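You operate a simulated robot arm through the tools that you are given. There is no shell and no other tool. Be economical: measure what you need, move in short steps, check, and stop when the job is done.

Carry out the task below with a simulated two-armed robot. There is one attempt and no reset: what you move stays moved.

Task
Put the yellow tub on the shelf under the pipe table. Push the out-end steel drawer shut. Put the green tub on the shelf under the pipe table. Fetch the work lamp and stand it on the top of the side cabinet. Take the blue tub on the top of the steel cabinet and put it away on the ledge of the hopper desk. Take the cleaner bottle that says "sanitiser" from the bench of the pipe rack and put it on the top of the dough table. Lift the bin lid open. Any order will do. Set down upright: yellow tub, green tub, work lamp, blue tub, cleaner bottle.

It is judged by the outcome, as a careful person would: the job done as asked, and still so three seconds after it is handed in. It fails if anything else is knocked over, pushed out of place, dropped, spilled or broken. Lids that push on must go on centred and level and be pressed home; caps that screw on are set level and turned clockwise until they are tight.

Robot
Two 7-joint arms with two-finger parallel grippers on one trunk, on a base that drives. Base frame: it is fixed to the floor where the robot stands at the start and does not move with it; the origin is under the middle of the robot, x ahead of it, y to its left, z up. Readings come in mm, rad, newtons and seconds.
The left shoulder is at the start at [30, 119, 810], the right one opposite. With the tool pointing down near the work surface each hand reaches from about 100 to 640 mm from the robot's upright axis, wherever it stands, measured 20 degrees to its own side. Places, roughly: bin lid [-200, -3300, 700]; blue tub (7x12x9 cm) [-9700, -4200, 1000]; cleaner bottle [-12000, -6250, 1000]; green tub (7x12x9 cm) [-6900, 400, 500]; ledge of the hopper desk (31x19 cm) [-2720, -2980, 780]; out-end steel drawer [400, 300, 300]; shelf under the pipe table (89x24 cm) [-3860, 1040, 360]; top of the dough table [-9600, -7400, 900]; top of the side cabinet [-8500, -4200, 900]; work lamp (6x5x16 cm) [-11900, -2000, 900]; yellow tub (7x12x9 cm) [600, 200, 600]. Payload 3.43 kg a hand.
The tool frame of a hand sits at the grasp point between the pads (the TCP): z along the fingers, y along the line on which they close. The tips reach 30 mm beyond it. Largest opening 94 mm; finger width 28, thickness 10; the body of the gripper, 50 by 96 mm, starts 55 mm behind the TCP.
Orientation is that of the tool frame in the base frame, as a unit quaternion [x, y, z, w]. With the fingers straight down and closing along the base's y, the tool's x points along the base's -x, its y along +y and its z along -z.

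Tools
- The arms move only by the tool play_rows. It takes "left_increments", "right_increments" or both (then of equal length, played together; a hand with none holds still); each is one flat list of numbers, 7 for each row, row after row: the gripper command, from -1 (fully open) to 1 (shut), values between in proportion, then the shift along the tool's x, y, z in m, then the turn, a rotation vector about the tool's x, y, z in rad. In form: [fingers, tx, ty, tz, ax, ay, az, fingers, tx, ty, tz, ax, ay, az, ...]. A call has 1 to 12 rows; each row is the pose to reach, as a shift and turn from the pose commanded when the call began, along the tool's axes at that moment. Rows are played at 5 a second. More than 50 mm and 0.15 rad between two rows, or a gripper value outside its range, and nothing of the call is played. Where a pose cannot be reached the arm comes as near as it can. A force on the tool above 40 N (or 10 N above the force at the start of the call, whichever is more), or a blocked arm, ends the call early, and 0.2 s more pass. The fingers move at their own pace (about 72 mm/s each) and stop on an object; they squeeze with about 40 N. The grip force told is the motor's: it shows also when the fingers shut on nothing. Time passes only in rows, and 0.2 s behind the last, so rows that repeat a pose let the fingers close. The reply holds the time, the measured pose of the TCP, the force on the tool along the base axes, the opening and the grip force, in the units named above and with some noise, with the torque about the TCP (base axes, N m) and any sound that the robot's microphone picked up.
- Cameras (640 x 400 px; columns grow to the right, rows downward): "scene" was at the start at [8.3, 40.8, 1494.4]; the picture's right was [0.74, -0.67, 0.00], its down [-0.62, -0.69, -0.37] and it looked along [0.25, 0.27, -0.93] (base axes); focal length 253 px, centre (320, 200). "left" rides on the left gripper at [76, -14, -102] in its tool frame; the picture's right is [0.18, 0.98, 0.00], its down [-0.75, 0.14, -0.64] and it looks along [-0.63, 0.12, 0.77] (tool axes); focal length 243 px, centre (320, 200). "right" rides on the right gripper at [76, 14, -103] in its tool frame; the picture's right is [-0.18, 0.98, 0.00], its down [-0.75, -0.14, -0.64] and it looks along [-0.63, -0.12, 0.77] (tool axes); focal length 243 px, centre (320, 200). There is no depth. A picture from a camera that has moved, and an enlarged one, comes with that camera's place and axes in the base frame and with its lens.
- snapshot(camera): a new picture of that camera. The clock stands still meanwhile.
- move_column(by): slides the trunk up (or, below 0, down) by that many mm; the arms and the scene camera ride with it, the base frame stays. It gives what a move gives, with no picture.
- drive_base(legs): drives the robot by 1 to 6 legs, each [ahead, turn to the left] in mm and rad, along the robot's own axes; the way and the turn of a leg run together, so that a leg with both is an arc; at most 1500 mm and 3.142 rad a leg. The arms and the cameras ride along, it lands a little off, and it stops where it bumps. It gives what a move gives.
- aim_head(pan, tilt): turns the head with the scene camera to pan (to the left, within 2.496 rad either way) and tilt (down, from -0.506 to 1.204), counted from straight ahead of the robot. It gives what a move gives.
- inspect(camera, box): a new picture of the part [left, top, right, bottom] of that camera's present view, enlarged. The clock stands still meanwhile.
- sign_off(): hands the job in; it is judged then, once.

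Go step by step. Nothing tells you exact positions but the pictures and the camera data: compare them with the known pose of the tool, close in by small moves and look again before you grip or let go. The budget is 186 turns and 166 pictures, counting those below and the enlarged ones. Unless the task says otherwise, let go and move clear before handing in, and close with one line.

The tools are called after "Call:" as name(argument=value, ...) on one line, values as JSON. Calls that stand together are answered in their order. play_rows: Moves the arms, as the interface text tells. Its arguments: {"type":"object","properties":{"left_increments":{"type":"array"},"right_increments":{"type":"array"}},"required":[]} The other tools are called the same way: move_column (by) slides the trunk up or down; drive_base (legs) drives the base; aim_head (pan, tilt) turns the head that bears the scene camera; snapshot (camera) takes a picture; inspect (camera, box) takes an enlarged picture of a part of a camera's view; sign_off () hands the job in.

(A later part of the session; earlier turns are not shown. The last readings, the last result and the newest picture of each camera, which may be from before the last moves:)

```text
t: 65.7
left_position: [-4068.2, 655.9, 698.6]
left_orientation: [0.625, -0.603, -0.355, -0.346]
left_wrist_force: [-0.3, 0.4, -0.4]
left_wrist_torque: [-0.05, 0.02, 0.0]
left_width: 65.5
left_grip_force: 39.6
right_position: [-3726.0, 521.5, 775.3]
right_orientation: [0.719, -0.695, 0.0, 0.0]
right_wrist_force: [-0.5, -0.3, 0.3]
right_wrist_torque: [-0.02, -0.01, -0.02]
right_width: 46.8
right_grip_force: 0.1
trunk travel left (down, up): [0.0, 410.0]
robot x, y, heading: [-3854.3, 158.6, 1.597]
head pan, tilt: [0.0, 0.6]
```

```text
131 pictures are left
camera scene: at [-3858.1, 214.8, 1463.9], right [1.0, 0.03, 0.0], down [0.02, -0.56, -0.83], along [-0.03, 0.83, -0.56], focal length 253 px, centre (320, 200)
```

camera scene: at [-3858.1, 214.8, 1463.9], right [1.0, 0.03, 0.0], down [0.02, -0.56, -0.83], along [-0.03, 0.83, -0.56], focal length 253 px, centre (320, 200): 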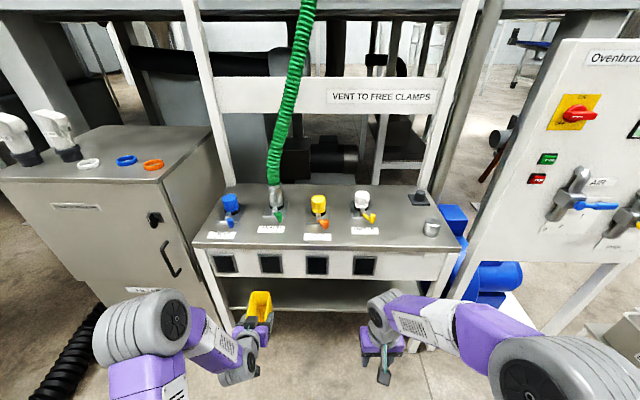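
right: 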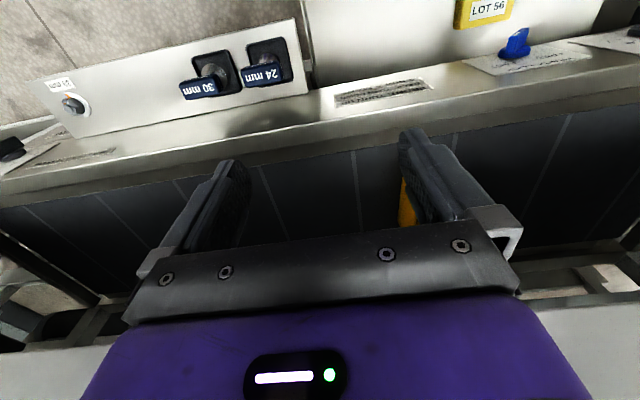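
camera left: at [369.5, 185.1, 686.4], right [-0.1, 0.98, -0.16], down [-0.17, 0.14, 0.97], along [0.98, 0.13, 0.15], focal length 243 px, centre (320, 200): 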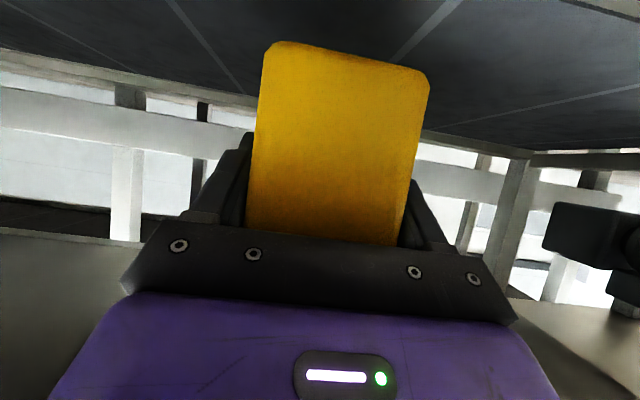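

The pipe table is straight ahead. I zoom on the shelf opening.

Call:
inspect(camera="scene", box=[190, 220, 480, 330])

Call:
snapshot(camera="left")

```text
2.21 times, centred on (335, 275) of scene
camera zoom: at [-3858.1, 214.8, 1463.9], right [1.0, 0.03, 0.0], down [0.02, -0.56, -0.83], along [-0.03, 0.83, -0.56], focal length 558 px, centre (287, 34)
```

zoom: 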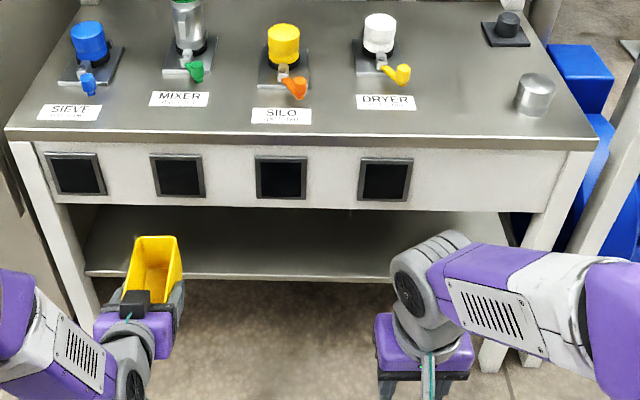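

```text
129 pictures are left
camera left: at [-4049.2, 531.2, 685.9], right [-0.98, -0.13, -0.16], down [-0.14, -0.17, 0.97], along [-0.15, 0.98, 0.15], focal length 243 px, centre (320, 200)
```

left: 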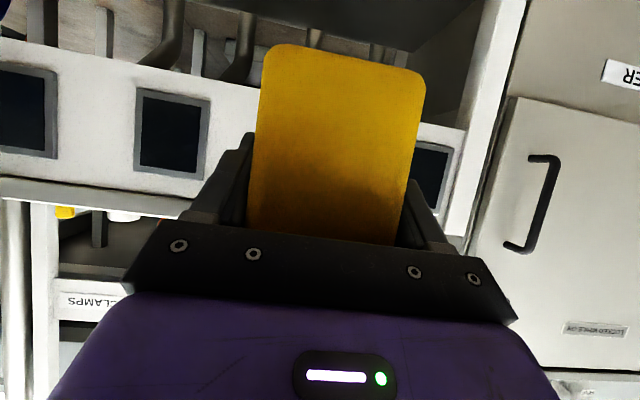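

Shelf top z≈360, front edge y≈921, apron bottom z≈610. I lower the tub to shelf height, draw the right hand back, then drive in.

Call:
play_rows(left_increments=[1, 0.0362, 0, 0.0209, 0, 0, 0, 1, 0.0724, 0, 0.0418, 0, 0, 0, 1, 0.1086, 0, 0.0627, 0, 0, 0, 1, 0.1448, 0, 0.0836, 0, 0, 0, 1, 0.181, 0, 0.1045, 0, 0, 0, 1, 0.195, 0, 0.1126, 0, 0, 0], right_increments=[0, 0.03, 0, -0.01, 0, 0, 0, 0, 0.06, 0, -0.02, 0, 0, 0, 0, 0.09, 0, -0.03, 0, 0, 0, 0, 0.12, 0, -0.04, 0, 0, 0, 0, 0.15, 0, -0.05, 0, 0, 0, 0, 0.17, 0, -0.06, 0, 0, 0])

Call:
drive_base(legs=[[200, 0]])

Call:
snapshot(camera="scene")

Call:
snapshot(camera="left")

```text
t: 67.1
left_position: [-4068.2, 656.5, 473.3]
left_orientation: [0.625, -0.602, -0.356, -0.345]
left_wrist_force: [0.0, -0.4, -0.8]
left_wrist_torque: [0.01, -0.03, 0.02]
left_width: 65.9
left_grip_force: 41.1
right_position: [-3724.1, 364.5, 849.0]
right_orientation: [0.72, -0.694, 0.0, 0.001]
right_wrist_force: [-0.3, 0.3, 0.2]
right_wrist_torque: [0.02, -0.02, -0.02]
right_width: 46.9
right_grip_force: 0.1
right hand out of reach, approached as far as the arm can: row 5, 6
trunk travel left (down, up): [0.0, 410.0]
robot x, y, heading: [-3859.8, 155.5, 1.597]
head pan, tilt: [0.0, 0.6]
```

```text
t: 68.7
left_position: [-4073.0, 854.0, 473.4]
left_orientation: [0.625, -0.603, -0.355, -0.346]
left_wrist_force: [0.2, -0.8, -0.6]
left_wrist_torque: [-0.01, -0.01, -0.02]
left_width: 65.7
left_grip_force: 40.2
right_position: [-3729.6, 565.1, 848.6]
right_orientation: [0.718, -0.696, 0.001, 0.0]
right_wrist_force: [-1.0, 0.1, 1.0]
right_wrist_torque: [-0.02, -0.03, 0.0]
right_width: 47.2
right_grip_force: 0.0
trunk travel left (down, up): [0.0, 410.0]
robot x, y, heading: [-3863.4, 359.4, 1.599]
head pan, tilt: [0.0, 0.6]
```

```text
128 pictures are left
camera scene: at [-3863.8, 414.3, 1463.8], right [1.0, 0.03, 0.0], down [0.02, -0.57, -0.82], along [-0.02, 0.82, -0.57], focal length 253 px, centre (320, 200)
```

scene: 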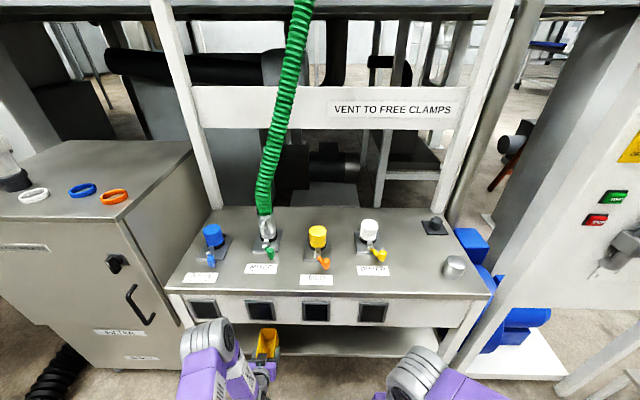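

```text
127 pictures are left
camera left: at [-4053.6, 729.7, 460.1], right [-0.98, -0.13, -0.16], down [-0.14, -0.17, 0.97], along [-0.15, 0.98, 0.15], focal length 243 px, centre (320, 200)
```

left: 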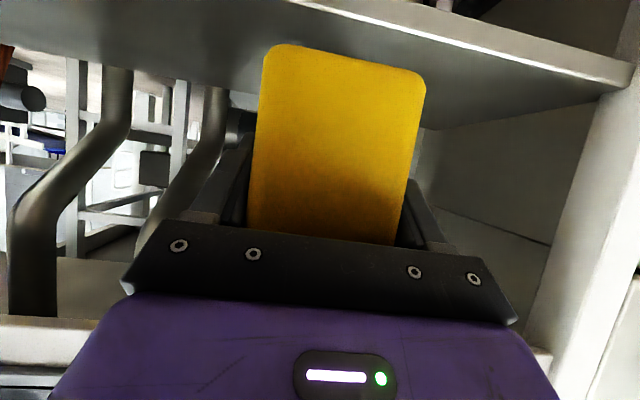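

The tub is 50 mm above the shelf level. I extend the arm into the shelf.

Call:
play_rows(left_increments=[1, -0.019, 0, 0.0329, 0, 0, 0, 1, -0.038, 0, 0.0658, 0, 0, 0, 1, -0.057, 0, 0.0987, 0, 0, 0])

Call:
snapshot(camera="left")

Call:
inspect(camera="scene", box=[140, 260, 400, 400])

```text
t: 69.5
left_position: [-4075.0, 969.2, 471.1]
left_orientation: [0.625, -0.604, -0.354, -0.345]
left_wrist_force: [1.0, -0.2, -0.9]
left_wrist_torque: [-0.03, 0.03, -0.01]
left_width: 65.8
left_grip_force: 40.1
right_position: [-3729.8, 565.5, 849.2]
right_orientation: [0.719, -0.695, 0.0, 0.0]
right_wrist_force: [-0.2, 0.1, 0.4]
right_wrist_torque: [-0.01, -0.01, -0.01]
right_width: 46.9
right_grip_force: 0.0
trunk travel left (down, up): [0.0, 410.0]
robot x, y, heading: [-3860.5, 358.4, 1.6]
head pan, tilt: [0.0, 0.6]
```

```text
126 pictures are left
camera left: at [-4056.5, 844.5, 457.5], right [-0.98, -0.13, -0.16], down [-0.14, -0.17, 0.98], along [-0.15, 0.98, 0.15], focal length 243 px, centre (320, 200)
```

left: 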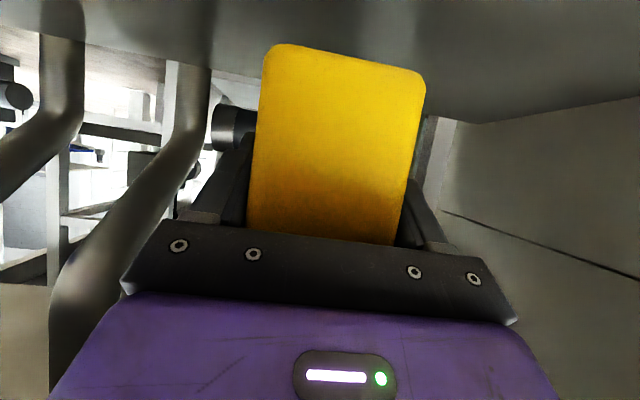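

```text
2.46 times, centred on (270, 330) of scene
camera zoom: at [-3863.8, 414.0, 1463.8], right [1.0, 0.03, 0.0], down [0.02, -0.56, -0.82], along [-0.02, 0.82, -0.57], focal length 622 px, centre (443, -120)
```

zoom: 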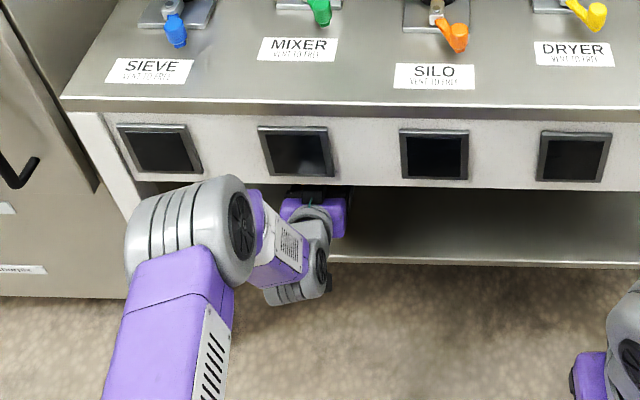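

I extend 35 mm more and start lowering.

Call:
play_rows(left_increments=[1, -0.0175, 0, 0.0303, 0, 0, 0, 1, 0.0039, 0, 0.0428, 0, 0, 0, 1, 0.0212, 0, 0.0528, 0, 0, 0])

Call:
snapshot(camera="left")

```text
t: 70.3
left_position: [-4077.9, 1003.5, 426.0]
left_orientation: [0.624, -0.604, -0.355, -0.346]
left_wrist_force: [0.3, 0.4, -0.9]
left_wrist_torque: [-0.01, 0.02, 0.0]
left_width: 65.7
left_grip_force: 39.2
right_position: [-3729.9, 565.6, 848.0]
right_orientation: [0.718, -0.696, 0.0, 0.0]
right_wrist_force: [0.4, 0.3, -0.1]
right_wrist_torque: [0.0, 0.06, 0.02]
right_width: 47.0
right_grip_force: 0.1
trunk travel left (down, up): [0.0, 410.0]
robot x, y, heading: [-3860.8, 356.2, 1.602]
head pan, tilt: [0.0, 0.6]
```

```text
124 pictures are left
camera left: at [-4059.3, 878.5, 413.4], right [-0.98, -0.13, -0.16], down [-0.14, -0.17, 0.97], along [-0.15, 0.98, 0.15], focal length 243 px, centre (320, 200)
```

left: 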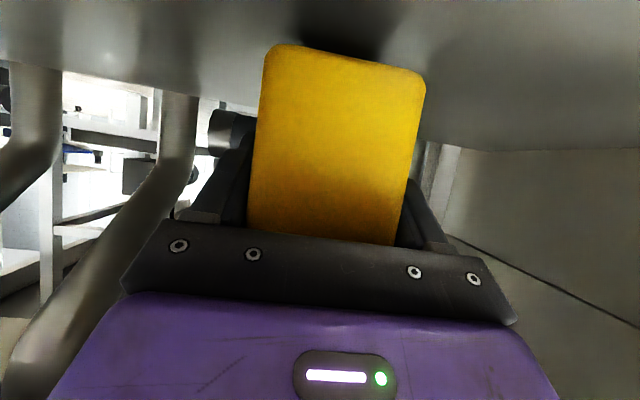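

Call:
play_rows(left_increments=[1, 0.0026, 0, 0.0015, 0, 0, 0, 1, 0.0043, 0, 0.0025, 0, 0, 0, 1, 0.006, 0, 0.0035, 0, 0, 0])

Call:
inspect(camera="left", box=[220, 20, 460, 140])

```text
t: 71.1
left_position: [-4078.5, 1005.0, 422.2]
left_orientation: [0.625, -0.603, -0.356, -0.345]
left_wrist_force: [0.0, 0.5, -0.5]
left_wrist_torque: [0.02, 0.0, 0.02]
left_width: 66.1
left_grip_force: 40.1
right_position: [-3729.9, 565.0, 848.2]
right_orientation: [0.718, -0.696, 0.0, 0.001]
right_wrist_force: [0.8, 0.1, -0.2]
right_wrist_torque: [0.0, 0.03, -0.02]
right_width: 47.0
right_grip_force: 0.0
trunk travel left (down, up): [0.0, 410.0]
robot x, y, heading: [-3862.5, 355.0, 1.602]
head pan, tilt: [0.0, 0.6]
```

```text
2.67 times, centred on (340, 80) of left
camera zoom: at [-4058.7, 879.1, 407.6], right [-0.98, -0.13, -0.16], down [-0.14, -0.17, 0.97], along [-0.15, 0.98, 0.15], focal length 647 px, centre (267, 520)
```

zoom: 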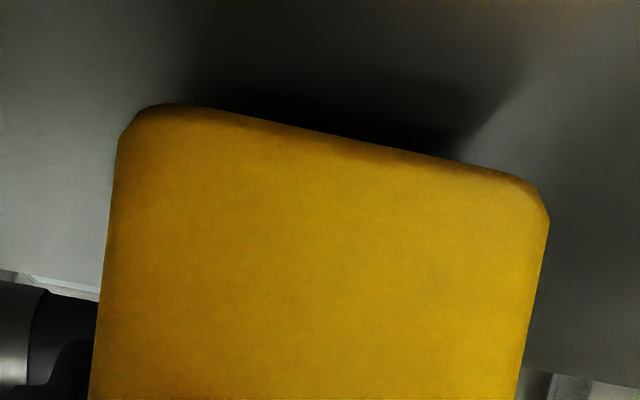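

Still just above the shelf; continue down in small steps.

Call:
play_rows(left_increments=[1, 0.0026, 0, 0.0015, 0, 0, 0, 1, 0.0043, 0, 0.0025, 0, 0, 0])

Call:
play_rows(left_increments=[1, 0.0026, 0, 0.0015, 0, 0, 0])

Call:
play_rows(left_increments=[1, 0.0026, 0, 0.0015, 0, 0, 0])

Call:
inspect(camera="left", box=[220, 20, 460, 140])

```text
t: 71.7
left_position: [-4077.1, 1005.4, 416.7]
left_orientation: [0.626, -0.603, -0.355, -0.345]
left_wrist_force: [1.1, 0.1, -1.0]
left_wrist_torque: [-0.04, 0.03, -0.02]
left_width: 65.7
left_grip_force: 39.6
right_position: [-3730.4, 564.0, 849.6]
right_orientation: [0.719, -0.695, 0.0, 0.001]
right_wrist_force: [0.5, 0.0, -0.3]
right_wrist_torque: [0.0, 0.03, 0.0]
right_width: 47.0
right_grip_force: 0.1
trunk travel left (down, up): [0.0, 410.0]
robot x, y, heading: [-3860.5, 357.9, 1.597]
head pan, tilt: [0.0, 0.6]
```

```text
t: 72.1
left_position: [-4076.6, 1004.3, 413.7]
left_orientation: [0.625, -0.603, -0.355, -0.345]
left_wrist_force: [0.9, 0.7, -1.3]
left_wrist_torque: [-0.01, -0.02, 0.0]
left_width: 65.7
left_grip_force: 40.1
right_position: [-3728.5, 564.1, 848.1]
right_orientation: [0.718, -0.696, 0.0, 0.0]
right_wrist_force: [-0.1, 0.2, 0.7]
right_wrist_torque: [-0.04, -0.02, -0.06]
right_width: 47.0
right_grip_force: 0.0
trunk travel left (down, up): [0.0, 410.0]
robot x, y, heading: [-3863.8, 357.5, 1.6]
head pan, tilt: [0.0, 0.6]
```

```text
t: 72.5
left_position: [-4076.4, 1004.1, 411.2]
left_orientation: [0.624, -0.602, -0.357, -0.346]
left_wrist_force: [0.7, -3.2, 11.2]
left_wrist_torque: [-0.66, 0.19, 0.04]
left_width: 65.8
left_grip_force: 39.8
right_position: [-3730.1, 564.8, 848.2]
right_orientation: [0.719, -0.695, 0.0, 0.0]
right_wrist_force: [-0.5, -0.2, -0.2]
right_wrist_torque: [-0.01, -0.01, 0.01]
right_width: 46.8
right_grip_force: 0.1
trunk travel left (down, up): [0.0, 410.0]
robot x, y, heading: [-3859.1, 354.8, 1.595]
head pan, tilt: [0.0, 0.6]
```

```text
2.67 times, centred on (340, 80) of left
camera zoom: at [-4057.7, 878.9, 397.8], right [-0.98, -0.13, -0.16], down [-0.14, -0.18, 0.97], along [-0.15, 0.98, 0.16], focal length 647 px, centre (267, 520)
```

zoom: 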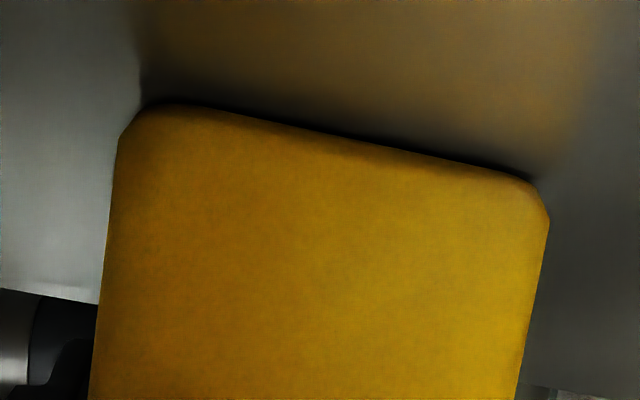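

Contact (11 N). I release and withdraw straight back.

Call:
play_rows(left_increments=[-1, 0, 0, 0, 0, 0, 0, -1, 0, 0, 0, 0, 0, 0, -1, 0.01, 0, -0.0173, 0, 0, 0, -1, 0.025, 0, -0.0433, 0, 0, 0, -1, 0.045, 0, -0.0779, 0, 0, 0, -1, 0.065, 0, -0.1126, 0, 0, 0, -1, 0.085, 0, -0.1472, 0, 0, 0])

Call:
snapshot(camera="left")

```text
t: 74.1
left_position: [-4070.9, 834.4, 415.2]
left_orientation: [0.625, -0.603, -0.355, -0.346]
left_wrist_force: [-0.5, 0.2, -1.0]
left_wrist_torque: [0.03, 0.02, -0.02]
left_width: 94.0
left_grip_force: 0.1
right_position: [-3729.6, 565.3, 848.0]
right_orientation: [0.719, -0.695, 0.0, 0.0]
right_wrist_force: [-1.1, -0.2, 1.0]
right_wrist_torque: [0.03, 0.0, -0.01]
right_width: 47.1
right_grip_force: 0.1
trunk travel left (down, up): [0.0, 410.0]
robot x, y, heading: [-3863.7, 357.0, 1.599]
head pan, tilt: [0.0, 0.6]
```

```text
121 pictures are left
camera left: at [-4053.1, 708.8, 401.0], right [-0.98, -0.13, -0.16], down [-0.14, -0.17, 0.97], along [-0.15, 0.98, 0.15], focal length 243 px, centre (320, 200)
```

left: 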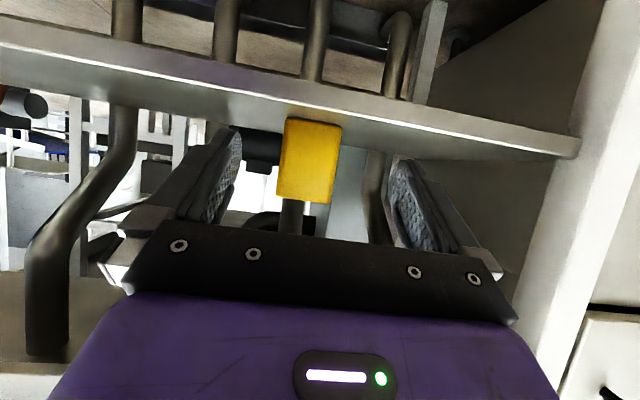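

The yellow tub stands well on the shelf. I back off and look toward the green tub.

Call:
drive_base(legs=[[-500, 0], [0, 1.4]])

Call:
play_rows(left_increments=[-1, -0.035, 0, -0.02, 0, 0, 0, -1, -0.07, 0, -0.04, 0, 0, 0, -1, -0.105, 0, -0.06, 0, 0, 0, -1, -0.14, 0, -0.08, 0, 0, 0, -1, -0.175, 0, -0.1, 0, 0, 0])

Call:
aim_head(pan=0, tilt=0.4)

Call:
snapshot(camera="scene")

```text
t: 80.4
left_position: [-4361.2, -246.1, 413.5]
left_orientation: [0.866, -0.067, -0.493, -0.04]
left_wrist_force: [1.0, 0.2, 0.0]
left_wrist_torque: [-0.03, -0.02, -0.03]
left_width: 93.9
left_grip_force: 0.0
right_position: [-4032.1, 40.0, 849.5]
right_orientation: [0.997, -0.076, 0.0, 0.0]
right_wrist_force: [0.1, 0.1, 0.6]
right_wrist_torque: [-0.01, -0.02, 0.0]
right_width: 47.1
right_grip_force: 0.1
trunk travel left (down, up): [0.0, 410.0]
robot x, y, heading: [-3848.8, -130.7, 2.986]
head pan, tilt: [0.0, 0.6]
```

```text
t: 81.6
left_position: [-4359.9, -245.4, 615.0]
left_orientation: [0.866, -0.066, -0.494, -0.039]
left_wrist_force: [-0.3, 0.6, -1.1]
left_wrist_torque: [0.01, -0.01, 0.0]
left_width: 94.1
left_grip_force: 0.0
right_position: [-4032.8, 40.2, 849.1]
right_orientation: [0.997, -0.077, 0.0, 0.0]
right_wrist_force: [0.0, -0.8, 0.8]
right_wrist_torque: [0.02, 0.0, 0.01]
right_width: 46.9
right_grip_force: 0.0
trunk travel left (down, up): [0.0, 410.0]
robot x, y, heading: [-3848.8, -132.4, 2.983]
head pan, tilt: [0.0, 0.6]
```

```text
t: 82.3
left_position: [-4359.7, -245.5, 614.5]
left_orientation: [0.866, -0.066, -0.494, -0.04]
left_wrist_force: [0.8, 0.6, 0.4]
left_wrist_torque: [-0.03, 0.0, 0.02]
left_width: 93.7
left_grip_force: 0.2
right_position: [-4031.9, 39.3, 849.2]
right_orientation: [0.997, -0.077, 0.0, 0.0]
right_wrist_force: [0.7, 0.3, 0.7]
right_wrist_torque: [0.0, 0.01, 0.01]
right_width: 46.8
right_grip_force: 0.1
trunk travel left (down, up): [0.0, 410.0]
robot x, y, heading: [-3849.2, -124.3, 2.983]
head pan, tilt: [0.0, 0.4]
```

```text
120 pictures are left
camera scene: at [-3913.3, -120.2, 1482.0], right [0.16, 0.99, 0.0], down [0.38, -0.06, -0.92], along [-0.91, 0.14, -0.39], focal length 253 px, centre (320, 200)
```

scene: 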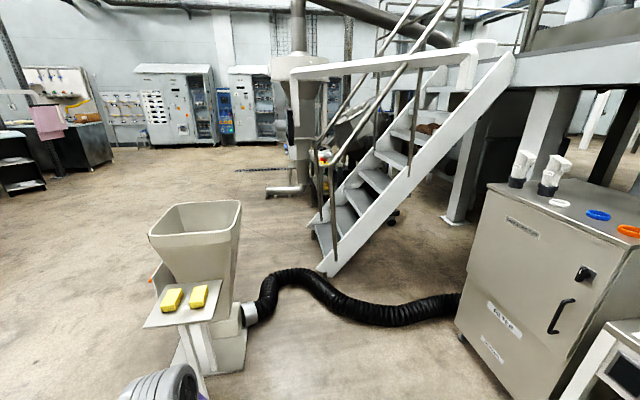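

I zoom on the area beyond the hose where the green tub should be.

Call:
inspect(camera="scene", box=[240, 110, 440, 235])

```text
3.20 times, centred on (340, 172) of scene
camera zoom: at [-3913.3, -120.2, 1482.0], right [0.16, 0.99, 0.0], down [0.38, -0.06, -0.92], along [-0.91, 0.14, -0.39], focal length 808 px, centre (256, 288)
```

zoom: 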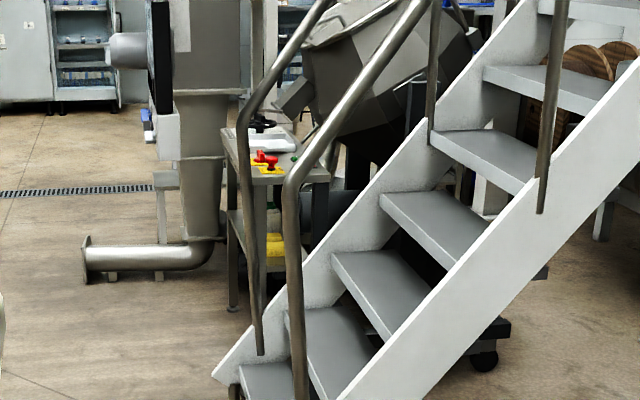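

A small stand beyond the stairs likely bears the green tub. The floor hose blocks the direct way, so I go around the funnel on its −y side.

Call:
drive_base(legs=[[0, 1.175], [1000, 0], [618, 0]])

```text
t: 93.5
left_position: [-4838.5, -1997.1, 615.8]
left_orientation: [0.764, 0.414, -0.437, 0.234]
left_wrist_force: [0.4, 0.4, -0.2]
left_wrist_torque: [0.01, 0.04, -0.01]
left_width: 93.9
left_grip_force: 0.0
right_position: [-4962.9, -1579.8, 848.8]
right_orientation: [0.88, 0.475, 0.0, 0.0]
right_wrist_force: [0.1, -0.1, 0.6]
right_wrist_torque: [0.0, 0.02, 0.02]
right_width: 47.1
right_grip_force: 0.0
trunk travel left (down, up): [0.0, 410.0]
robot x, y, heading: [-4731.0, -1486.8, -2.158]
head pan, tilt: [0.0, 0.4]
```

Call:
drive_base(legs=[[0, -1.284], [1000, 0], [500, 0]])

Call:
aim_head(pan=-0.6, tilt=0.5)

Call:
snapshot(camera="scene")

```text
t: 104.3
left_position: [-6681.6, -1127.5, 615.2]
left_orientation: [0.861, -0.117, -0.49, -0.068]
left_wrist_force: [0.2, -0.8, 0.4]
left_wrist_torque: [0.0, 0.01, -0.04]
left_width: 93.8
left_grip_force: 0.1
right_position: [-6320.4, -883.8, 849.2]
right_orientation: [0.991, -0.137, 0.0, 0.0]
right_wrist_force: [0.0, -0.7, -0.1]
right_wrist_torque: [-0.03, 0.05, -0.01]
right_width: 46.9
right_grip_force: 0.1
trunk travel left (down, up): [0.0, 410.0]
robot x, y, heading: [-6165.0, -1072.3, 2.867]
head pan, tilt: [0.0, 0.4]
```

```text
t: 105.3
left_position: [-6682.6, -1127.1, 614.4]
left_orientation: [0.861, -0.117, -0.49, -0.068]
left_wrist_force: [-0.3, 0.4, 0.0]
left_wrist_torque: [0.01, 0.0, 0.01]
left_width: 94.0
left_grip_force: 0.1
right_position: [-6323.0, -882.2, 849.6]
right_orientation: [0.991, -0.137, 0.0, 0.0]
right_wrist_force: [-1.0, 0.0, 0.3]
right_wrist_torque: [0.04, 0.0, -0.01]
right_width: 47.1
right_grip_force: 0.0
trunk travel left (down, up): [0.0, 410.0]
robot x, y, heading: [-6160.2, -1076.7, 2.867]
head pan, tilt: [-0.6, 0.499]
```

```text
118 pictures are left
camera scene: at [-6191.0, -1011.0, 1472.9], right [0.77, 0.64, 0.0], down [0.31, -0.37, -0.88], along [-0.56, 0.68, -0.48], focal length 253 px, centre (320, 200)
```

scene: 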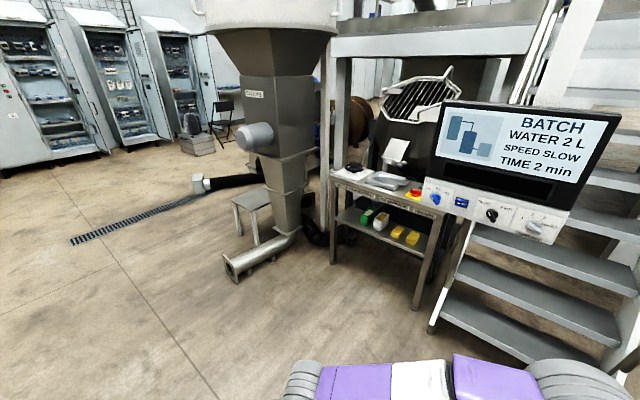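

Call:
inspect(camera="scene", box=[310, 120, 470, 270])

```text
2.67 times, centred on (390, 195) of scene
camera zoom: at [-6191.0, -1011.0, 1472.9], right [0.77, 0.64, 0.0], down [0.31, -0.37, -0.88], along [-0.56, 0.68, -0.48], focal length 674 px, centre (133, 213)
```

zoom: 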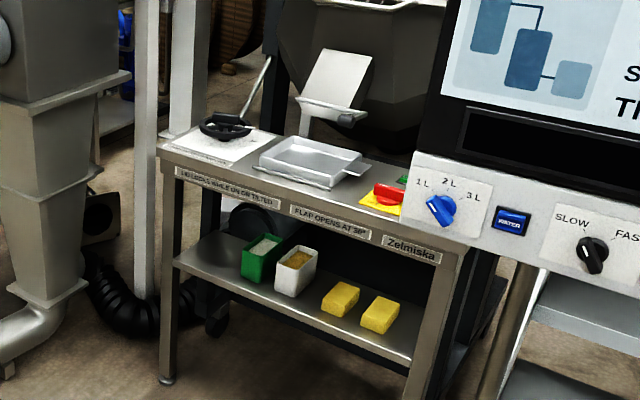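

The green tub is on the stand's shelf (front edge y≈290, shelf z≈455), right beside a white tub, both filled. I move in front of it.

Call:
drive_base(legs=[[0, -0.594], [760, 0], [0, -0.7]])

Call:
aim_head(pan=0.1, tilt=0.75)

Call:
snapshot(camera="scene")

Call:
snapshot(camera="left")

```text
t: 113.2
left_position: [-6856.9, 26.7, 615.6]
left_orientation: [-0.611, 0.618, 0.347, 0.353]
left_wrist_force: [0.1, -0.3, 0.0]
left_wrist_torque: [0.0, 0.01, -0.06]
left_width: 94.1
left_grip_force: 0.1
right_position: [-6529.5, -259.5, 849.1]
right_orientation: [-0.703, 0.712, 0.0, 0.0]
right_wrist_force: [-0.1, 0.4, -0.1]
right_wrist_torque: [0.0, -0.01, 0.02]
right_width: 46.8
right_grip_force: 0.1
trunk travel left (down, up): [0.0, 410.0]
robot x, y, heading: [-6669.0, -463.0, 1.549]
head pan, tilt: [-0.6, 0.499]
```

```text
t: 114.2
left_position: [-6857.5, 26.1, 616.3]
left_orientation: [-0.61, 0.618, 0.346, 0.354]
left_wrist_force: [0.4, 1.0, 0.3]
left_wrist_torque: [0.0, 0.0, -0.03]
left_width: 93.8
left_grip_force: 0.0
right_position: [-6529.2, -259.6, 848.2]
right_orientation: [-0.702, 0.712, 0.0, 0.0]
right_wrist_force: [0.4, 1.0, 0.5]
right_wrist_torque: [0.0, 0.0, 0.0]
right_width: 46.9
right_grip_force: 0.0
trunk travel left (down, up): [0.0, 410.0]
robot x, y, heading: [-6669.4, -466.7, 1.548]
head pan, tilt: [0.099, 0.75]
```

```text
116 pictures are left
camera scene: at [-6678.2, -409.9, 1450.9], right [1.0, 0.08, 0.0], down [0.05, -0.68, -0.73], along [-0.06, 0.73, -0.68], focal length 253 px, centre (320, 200)
```

scene: 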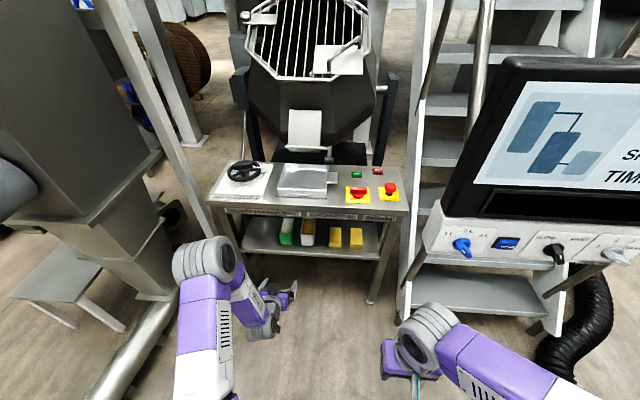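

```text
115 pictures are left
camera left: at [-6844.8, -99.7, 602.0], right [-0.98, -0.08, -0.16], down [-0.15, -0.17, 0.97], along [-0.1, 0.98, 0.15], focal length 243 px, centre (320, 200)
```

left: 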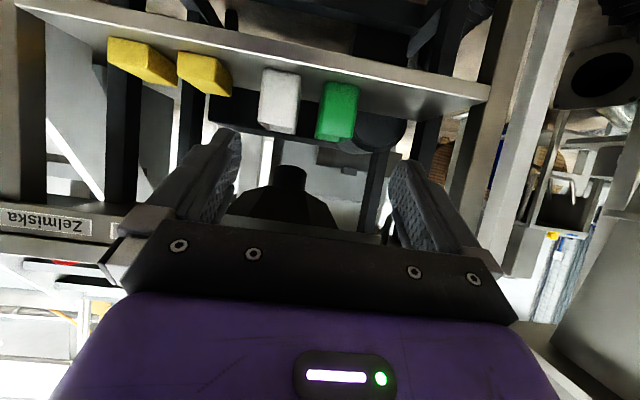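

Call:
inspect(camera="left", box=[160, 20, 440, 195])

Call:
inspect(camera="scene", box=[200, 150, 420, 290])

```text
2.29 times, centred on (300, 108) of left
camera zoom: at [-6844.8, -99.7, 602.0], right [-0.98, -0.08, -0.16], down [-0.15, -0.17, 0.97], along [-0.1, 0.98, 0.15], focal length 555 px, centre (366, 411)
```

zoom: 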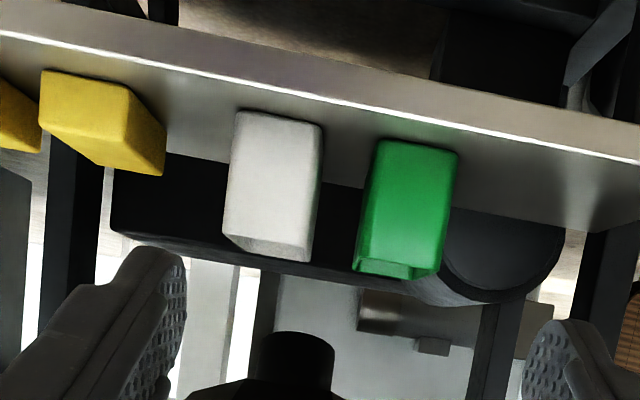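

```text
2.86 times, centred on (310, 220) of scene
camera zoom: at [-6678.2, -409.9, 1450.9], right [1.0, 0.08, 0.0], down [0.05, -0.68, -0.73], along [-0.06, 0.73, -0.68], focal length 722 px, centre (349, 143)
```

zoom: 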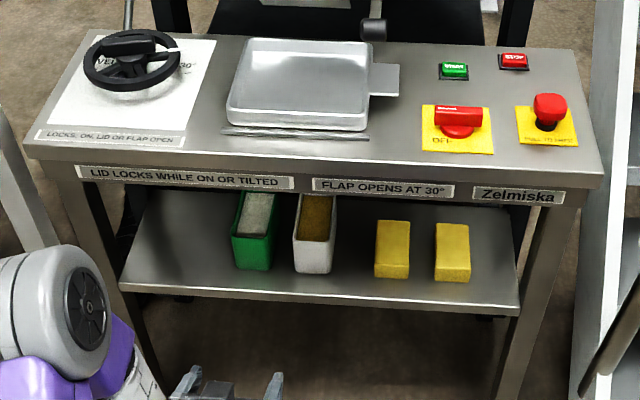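

There is about 40 mm free between the green and white tubs, enough for a finger. The overhanging display panel is near my right arm, so I lower that arm first, and shift the left hand into line.

Call:
play_rows(left_increments=[-1, 0.02, 0.013, 0.0116, 0, 0, 0, -1, 0.04, 0.026, 0.0231, 0, 0, 0, -1, 0.06, 0.039, 0.0346, 0, 0, 0, -1, 0.078, 0.052, 0.045, 0, 0, 0], right_increments=[0, 0, 0.02, 0.04, 0, 0, 0, 0, 0, 0.03, 0.08, 0, 0, 0, 0, 0, 0.03, 0.12, 0, 0, 0, 0, 0, 0.03, 0.16, 0, 0, 0])

Call:
snapshot(camera="scene")

```text
t: 115.2
left_position: [-6909.1, 25.1, 524.0]
left_orientation: [-0.61, 0.619, 0.346, 0.355]
left_wrist_force: [-0.8, 0.6, 0.0]
left_wrist_torque: [0.02, 0.0, 0.03]
left_width: 93.9
left_grip_force: 0.0
right_position: [-6578.1, -202.4, 693.7]
right_orientation: [-0.702, 0.712, -0.001, -0.001]
right_wrist_force: [-0.6, 0.1, 0.7]
right_wrist_torque: [-0.02, -0.01, 0.0]
right_width: 47.1
right_grip_force: 0.0
right hand out of reach, approached as far as the arm can: row 1, 2, 3, 4
trunk travel left (down, up): [0.0, 410.0]
robot x, y, heading: [-6668.1, -461.7, 1.555]
head pan, tilt: [0.099, 0.75]
```

```text
112 pictures are left
camera scene: at [-6678.9, -409.2, 1450.8], right [1.0, 0.08, 0.0], down [0.06, -0.68, -0.73], along [-0.06, 0.73, -0.68], focal length 253 px, centre (320, 200)
```

scene: 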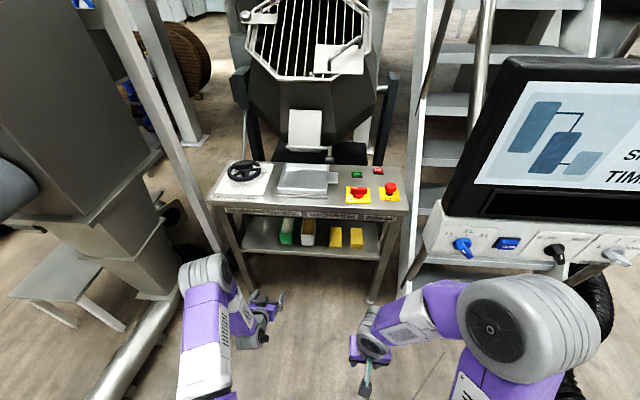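

Lowering swung the right elbow outward toward the panel; I instead tuck that hand up and inward.

Call:
play_rows(right_increments=[0, 0.01, 0.025, -0.039, 0, 0, 0, 0, 0.02, 0.05, -0.078, 0, 0, 0, 0, 0.03, 0.075, -0.117, 0, 0, 0, 0, 0.04, 0.1, -0.155, 0, 0, 0])

Call:
aim_head(pan=-0.3, tilt=0.9)

Call:
snapshot(camera="scene")

```text
t: 116.2
left_position: [-6909.1, 24.5, 525.4]
left_orientation: [-0.61, 0.618, 0.347, 0.354]
left_wrist_force: [0.7, -0.2, 0.0]
left_wrist_torque: [0.02, -0.02, -0.02]
left_width: 94.1
left_grip_force: 0.0
right_position: [-6679.4, -242.0, 850.4]
right_orientation: [-0.702, 0.713, -0.002, -0.001]
right_wrist_force: [0.3, -0.1, -0.4]
right_wrist_torque: [0.0, 0.01, 0.02]
right_width: 46.7
right_grip_force: 0.0
trunk travel left (down, up): [0.0, 410.0]
robot x, y, heading: [-6671.1, -459.5, 1.553]
head pan, tilt: [0.099, 0.75]
```

```text
t: 117.1
left_position: [-6907.9, 25.4, 524.1]
left_orientation: [-0.61, 0.619, 0.346, 0.354]
left_wrist_force: [0.1, 0.5, 0.7]
left_wrist_torque: [-0.01, -0.04, -0.02]
left_width: 93.9
left_grip_force: 0.1
right_position: [-6678.6, -240.8, 849.6]
right_orientation: [-0.702, 0.712, 0.0, -0.001]
right_wrist_force: [-0.6, 0.9, -0.6]
right_wrist_torque: [0.0, 0.02, 0.0]
right_width: 47.0
right_grip_force: 0.1
trunk travel left (down, up): [0.0, 410.0]
robot x, y, heading: [-6673.8, -463.9, 1.546]
head pan, tilt: [-0.3, 0.901]
```

```text
111 pictures are left
camera scene: at [-6648.0, -420.8, 1439.0], right [0.95, -0.31, 0.0], down [-0.25, -0.74, -0.62], along [0.19, 0.59, -0.78], focal length 253 px, centre (320, 200)
```

scene: 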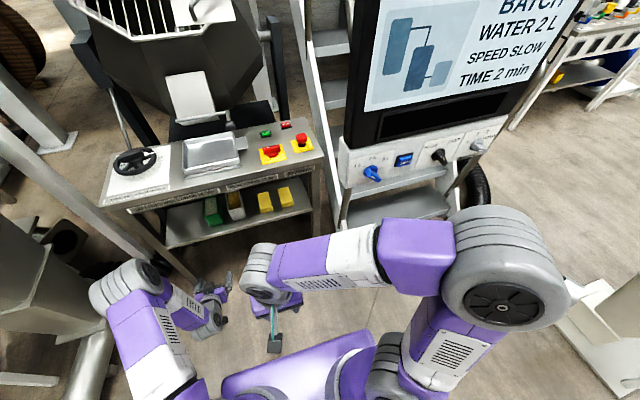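

I drive in only 140 mm to keep the right elbow clear of the panel, then see how far the left arm reaches.

Call:
drive_base(legs=[[140, 0]])

Call:
play_rows(left_increments=[-1, -0.02, 0, 0.0346, 0, 0, 0, -1, -0.04, 0, 0.0692, 0, 0, 0, -1, -0.06, 0, 0.1039, 0, 0, 0, -1, -0.075, 0, 0.1299, 0, 0, 0])

Call:
snapshot(camera="scene")

Call:
snapshot(camera="left")

```text
t: 118.4
left_position: [-6906.4, 163.8, 522.8]
left_orientation: [-0.61, 0.619, 0.346, 0.354]
left_wrist_force: [0.3, -0.1, -0.3]
left_wrist_torque: [-0.01, 0.02, 0.0]
left_width: 94.2
left_grip_force: 0.1
right_position: [-6677.7, -102.4, 850.6]
right_orientation: [-0.702, 0.712, 0.0, 0.0]
right_wrist_force: [-0.4, -0.5, 0.3]
right_wrist_torque: [-0.04, 0.02, 0.02]
right_width: 47.0
right_grip_force: 0.0
trunk travel left (down, up): [0.0, 410.0]
robot x, y, heading: [-6667.1, -323.4, 1.551]
head pan, tilt: [-0.3, 0.901]
```

```text
t: 119.4
left_position: [-6905.2, 311.9, 523.0]
left_orientation: [-0.611, 0.618, 0.347, 0.354]
left_wrist_force: [-0.1, -0.5, -0.2]
left_wrist_torque: [-0.02, -0.05, 0.01]
left_width: 94.2
left_grip_force: 0.1
right_position: [-6676.9, -102.5, 850.0]
right_orientation: [-0.702, 0.712, 0.0, 0.0]
right_wrist_force: [-0.2, -0.4, 0.9]
right_wrist_torque: [-0.01, 0.02, 0.0]
right_width: 47.1
right_grip_force: 0.0
trunk travel left (down, up): [0.0, 410.0]
robot x, y, heading: [-6669.4, -323.3, 1.549]
head pan, tilt: [-0.3, 0.901]
```

```text
110 pictures are left
camera scene: at [-6645.3, -282.5, 1439.0], right [0.95, -0.31, 0.0], down [-0.25, -0.74, -0.62], along [0.19, 0.59, -0.78], focal length 253 px, centre (320, 200)
```

scene: 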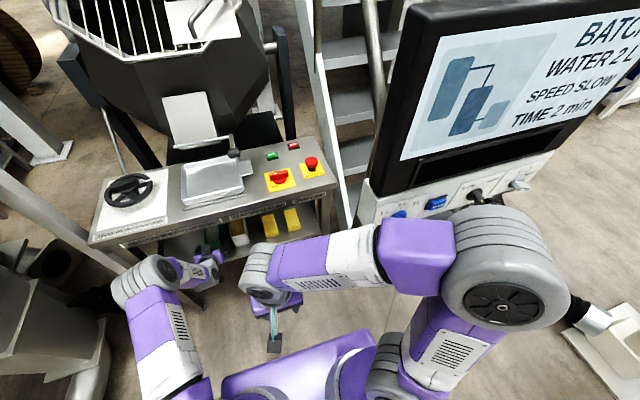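

```text
109 pictures are left
camera left: at [-6891.5, 185.4, 509.7], right [-0.98, -0.08, -0.16], down [-0.15, -0.17, 0.97], along [-0.11, 0.98, 0.15], focal length 243 px, centre (320, 200)
```

left: 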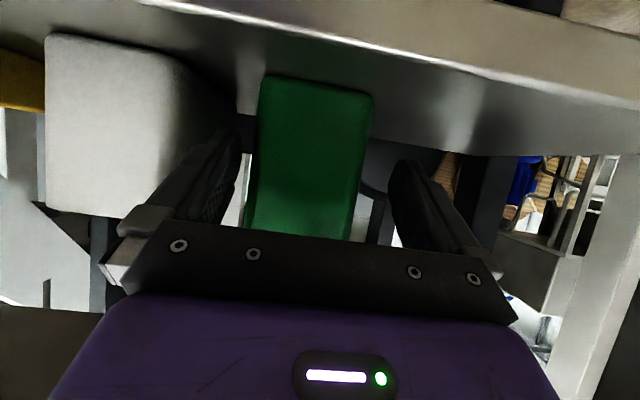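

Call:
inspect(camera="left", box=[120, 60, 440, 260])

Call:
inspect(camera="scene", box=[80, 180, 340, 340])

```text
2.00 times, centred on (280, 160) of left
camera zoom: at [-6891.5, 185.4, 509.7], right [-0.98, -0.08, -0.16], down [-0.15, -0.17, 0.97], along [-0.11, 0.98, 0.15], focal length 485 px, centre (400, 280)
```

zoom: 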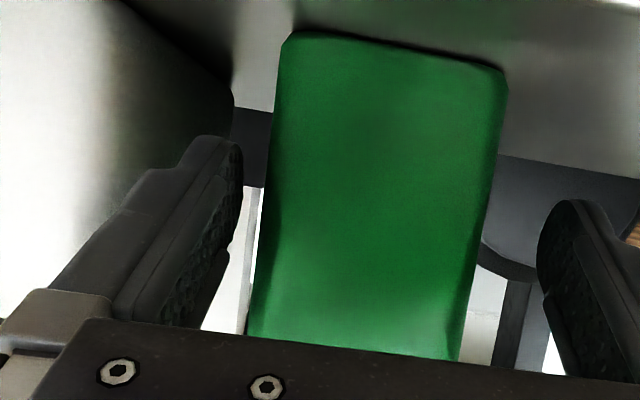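

```text
2.46 times, centred on (210, 260) of scene
camera zoom: at [-6645.3, -282.5, 1439.0], right [0.95, -0.31, 0.0], down [-0.25, -0.74, -0.62], along [0.19, 0.59, -0.78], focal length 622 px, centre (591, 52)
```

zoom: 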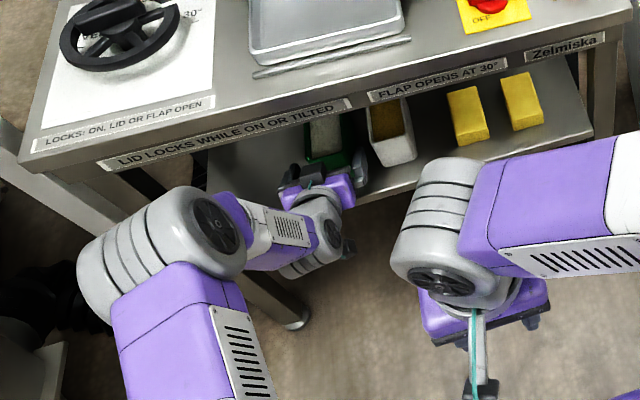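

The left finger runs close beside the white tub, so I narrow the opening to 84 mm, then advance about 55 mm.

Call:
play_rows(left_increments=[-0.787, 0, 0, 0, 0, 0, 0, -0.787, -0.007, 0, 0.0141, 0, 0, 0, -0.787, -0.013, 0, 0.0275, 0, 0, 0])

Call:
inspect(camera="left", box=[120, 20, 480, 260])

```text
t: 120.2
left_position: [-6904.8, 342.4, 518.2]
left_orientation: [-0.611, 0.618, 0.347, 0.353]
left_wrist_force: [-0.5, -0.3, -0.8]
left_wrist_torque: [0.01, 0.0, 0.02]
left_width: 83.7
left_grip_force: 0.2
right_position: [-6677.4, -104.4, 850.2]
right_orientation: [-0.703, 0.712, 0.0, 0.001]
right_wrist_force: [-0.4, -0.3, 0.5]
right_wrist_torque: [0.02, 0.0, 0.02]
right_width: 46.8
right_grip_force: 0.1
trunk travel left (down, up): [0.0, 410.0]
robot x, y, heading: [-6667.9, -322.9, 1.553]
head pan, tilt: [-0.3, 0.901]
```

```text
1.67 times, centred on (300, 140) of left
camera zoom: at [-6891.5, 216.7, 505.2], right [-0.98, -0.08, -0.16], down [-0.15, -0.17, 0.98], along [-0.11, 0.98, 0.15], focal length 404 px, centre (353, 300)
```

zoom: 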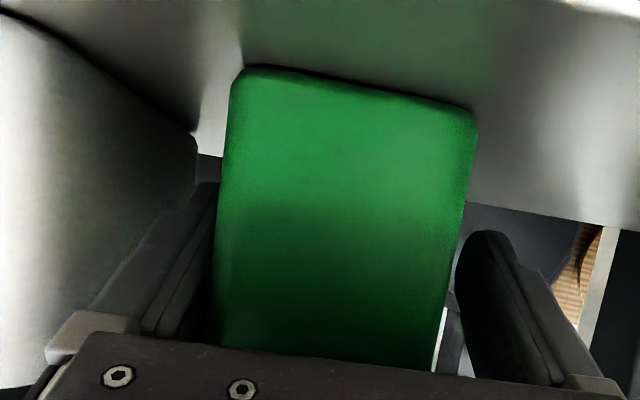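

Call:
play_rows(left_increments=[-0.787, -0.005, 0, 0.01, 0, 0, 0, -0.787, -0.009, 0, 0.0215, 0, 0, 0, 1, -0.009, 0, 0.0215, 0, 0, 0, 1, -0.009, 0, 0.0215, 0, 0, 0, 1, -0.009, 0, 0.0215, 0, 0, 0])

Call:
snapshot(camera="left")

```text
t: 121.4
left_position: [-6903.7, 365.5, 517.0]
left_orientation: [-0.61, 0.618, 0.346, 0.354]
left_wrist_force: [1.4, 0.5, 1.2]
left_wrist_torque: [0.07, -0.04, -0.06]
left_width: 65.8
left_grip_force: 39.8
right_position: [-6676.9, -104.2, 850.4]
right_orientation: [-0.702, 0.712, 0.0, 0.001]
right_wrist_force: [0.5, 0.6, -0.2]
right_wrist_torque: [0.0, 0.0, -0.01]
right_width: 47.1
right_grip_force: 0.0
trunk travel left (down, up): [0.0, 410.0]
robot x, y, heading: [-6670.7, -322.7, 1.548]
head pan, tilt: [-0.3, 0.901]
```

```text
105 pictures are left
camera left: at [-6891.0, 239.8, 503.8], right [-0.98, -0.08, -0.16], down [-0.15, -0.17, 0.97], along [-0.11, 0.98, 0.15], focal length 243 px, centre (320, 200)
```

left: 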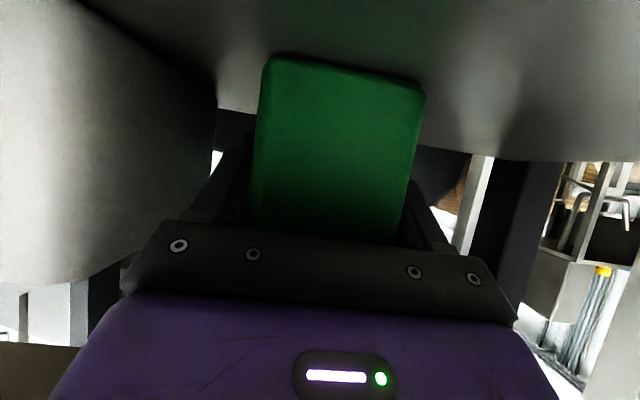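

Gripped. Lift 30 mm and pull straight back.

Call:
play_rows(left_increments=[1, -0.013, 0, -0.0075, 0, 0, 0, 1, -0.026, 0, -0.015, 0, 0, 0, 1, -0.016, 0, -0.0323, 0, 0, 0, 1, 0.0, 0, -0.06, 0, 0, 0, 1, 0.016, 0, -0.0877, 0, 0, 0, 1, 0.032, 0, -0.1155, 0, 0, 0, 1, 0.049, 0, -0.145, 0, 0, 0])

Call:
drive_base(legs=[[-400, 0]])

Call:
snapshot(camera="scene")

```text
t: 123.0
left_position: [-6908.6, 215.7, 550.1]
left_orientation: [-0.611, 0.617, 0.348, 0.352]
left_wrist_force: [0.5, 0.2, -4.0]
left_wrist_torque: [-0.04, 0.04, 0.01]
left_width: 65.8
left_grip_force: 39.8
right_position: [-6675.9, -105.4, 849.9]
right_orientation: [-0.701, 0.713, 0.0, 0.0]
right_wrist_force: [0.9, 0.8, -0.1]
right_wrist_torque: [0.01, 0.0, 0.03]
right_width: 47.0
right_grip_force: 0.0
trunk travel left (down, up): [0.0, 410.0]
robot x, y, heading: [-6668.0, -322.0, 1.561]
head pan, tilt: [-0.3, 0.901]
```

```text
t: 125.5
left_position: [-6915.5, -185.7, 549.4]
left_orientation: [-0.61, 0.618, 0.347, 0.354]
left_wrist_force: [0.0, -0.9, -3.9]
left_wrist_torque: [-0.07, -0.04, 0.01]
left_width: 65.6
left_grip_force: 40.3
right_position: [-6684.2, -507.0, 850.3]
right_orientation: [-0.702, 0.712, 0.0, 0.0]
right_wrist_force: [0.0, -0.2, -0.4]
right_wrist_torque: [-0.01, 0.01, 0.0]
right_width: 47.1
right_grip_force: 0.1
trunk travel left (down, up): [0.0, 410.0]
robot x, y, heading: [-6675.7, -728.7, 1.551]
head pan, tilt: [-0.3, 0.901]
```

```text
104 pictures are left
camera scene: at [-6653.0, -686.0, 1439.0], right [0.95, -0.31, 0.0], down [-0.25, -0.74, -0.62], along [0.2, 0.59, -0.78], focal length 253 px, centre (320, 200)
```

scene: 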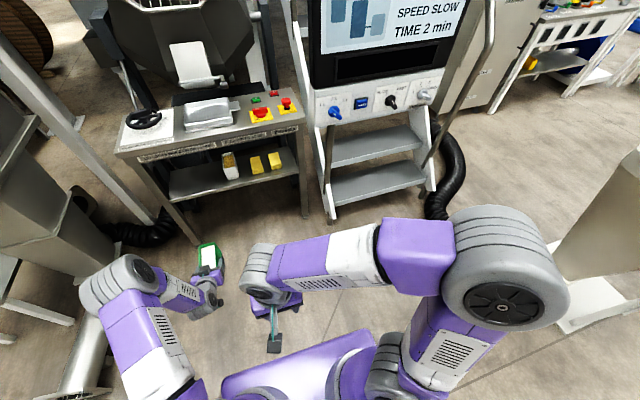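

The green tub is out level and the white one is unmoved. I take it back around the funnel to the pipe table.

Call:
drive_base(legs=[[-250, 0], [0, -1.815], [1000, 0], [1000, 0]])

```text
t: 141.4
left_position: [-4130.4, -1360.8, 548.9]
left_orientation: [0.101, 0.863, -0.059, 0.492]
left_wrist_force: [-0.8, 0.5, -3.9]
left_wrist_torque: [0.02, 0.04, -0.01]
left_width: 65.9
left_grip_force: 39.9
right_position: [-4493.0, -1517.7, 849.5]
right_orientation: [0.117, 0.993, 0.001, 0.0]
right_wrist_force: [-0.2, -0.2, -1.5]
right_wrist_torque: [-0.02, -0.02, 0.0]
right_width: 46.7
right_grip_force: 0.0
trunk travel left (down, up): [0.0, 410.0]
robot x, y, heading: [-4709.1, -1473.2, -0.241]
head pan, tilt: [-0.3, 0.901]
```

Call:
drive_base(legs=[[0, 1.24], [1000, 0], [930, 0], [0, 0.57]])

Call:
aim_head(pan=0.1, tilt=0.75)

Call:
snapshot(camera="scene")

```text
t: 155.7
left_position: [-3833.6, 661.8, 548.2]
left_orientation: [-0.601, 0.627, 0.342, 0.359]
left_wrist_force: [-0.5, 0.2, -3.8]
left_wrist_torque: [-0.06, -0.03, -0.01]
left_width: 66.0
left_grip_force: 40.2
right_position: [-3611.2, 335.6, 850.7]
right_orientation: [-0.691, 0.723, 0.0, 0.0]
right_wrist_force: [-0.1, -0.2, 0.3]
right_wrist_torque: [0.0, 0.0, 0.02]
right_width: 47.1
right_grip_force: 0.2
trunk travel left (down, up): [0.0, 410.0]
robot x, y, heading: [-3608.3, 114.2, 1.521]
head pan, tilt: [-0.3, 0.901]
```

```text
t: 156.5
left_position: [-3832.4, 662.6, 548.9]
left_orientation: [-0.602, 0.627, 0.341, 0.358]
left_wrist_force: [-0.5, -0.6, -4.1]
left_wrist_torque: [-0.11, 0.04, 0.0]
left_width: 65.9
left_grip_force: 40.2
right_position: [-3609.8, 336.4, 849.7]
right_orientation: [-0.691, 0.723, 0.0, 0.0]
right_wrist_force: [0.1, -0.5, 0.2]
right_wrist_torque: [0.03, 0.01, -0.01]
right_width: 46.9
right_grip_force: 0.1
trunk travel left (down, up): [0.0, 410.0]
robot x, y, heading: [-3607.3, 110.2, 1.524]
head pan, tilt: [0.099, 0.75]
```

```text
103 pictures are left
camera scene: at [-3614.2, 167.5, 1450.9], right [1.0, 0.05, 0.0], down [0.03, -0.68, -0.73], along [-0.04, 0.73, -0.68], focal length 253 px, centre (320, 200)
```

scene: 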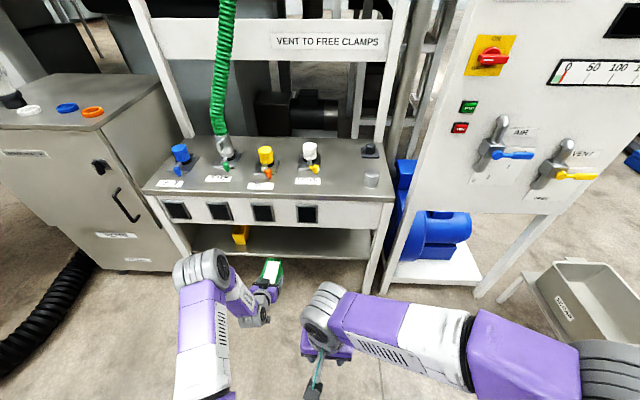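

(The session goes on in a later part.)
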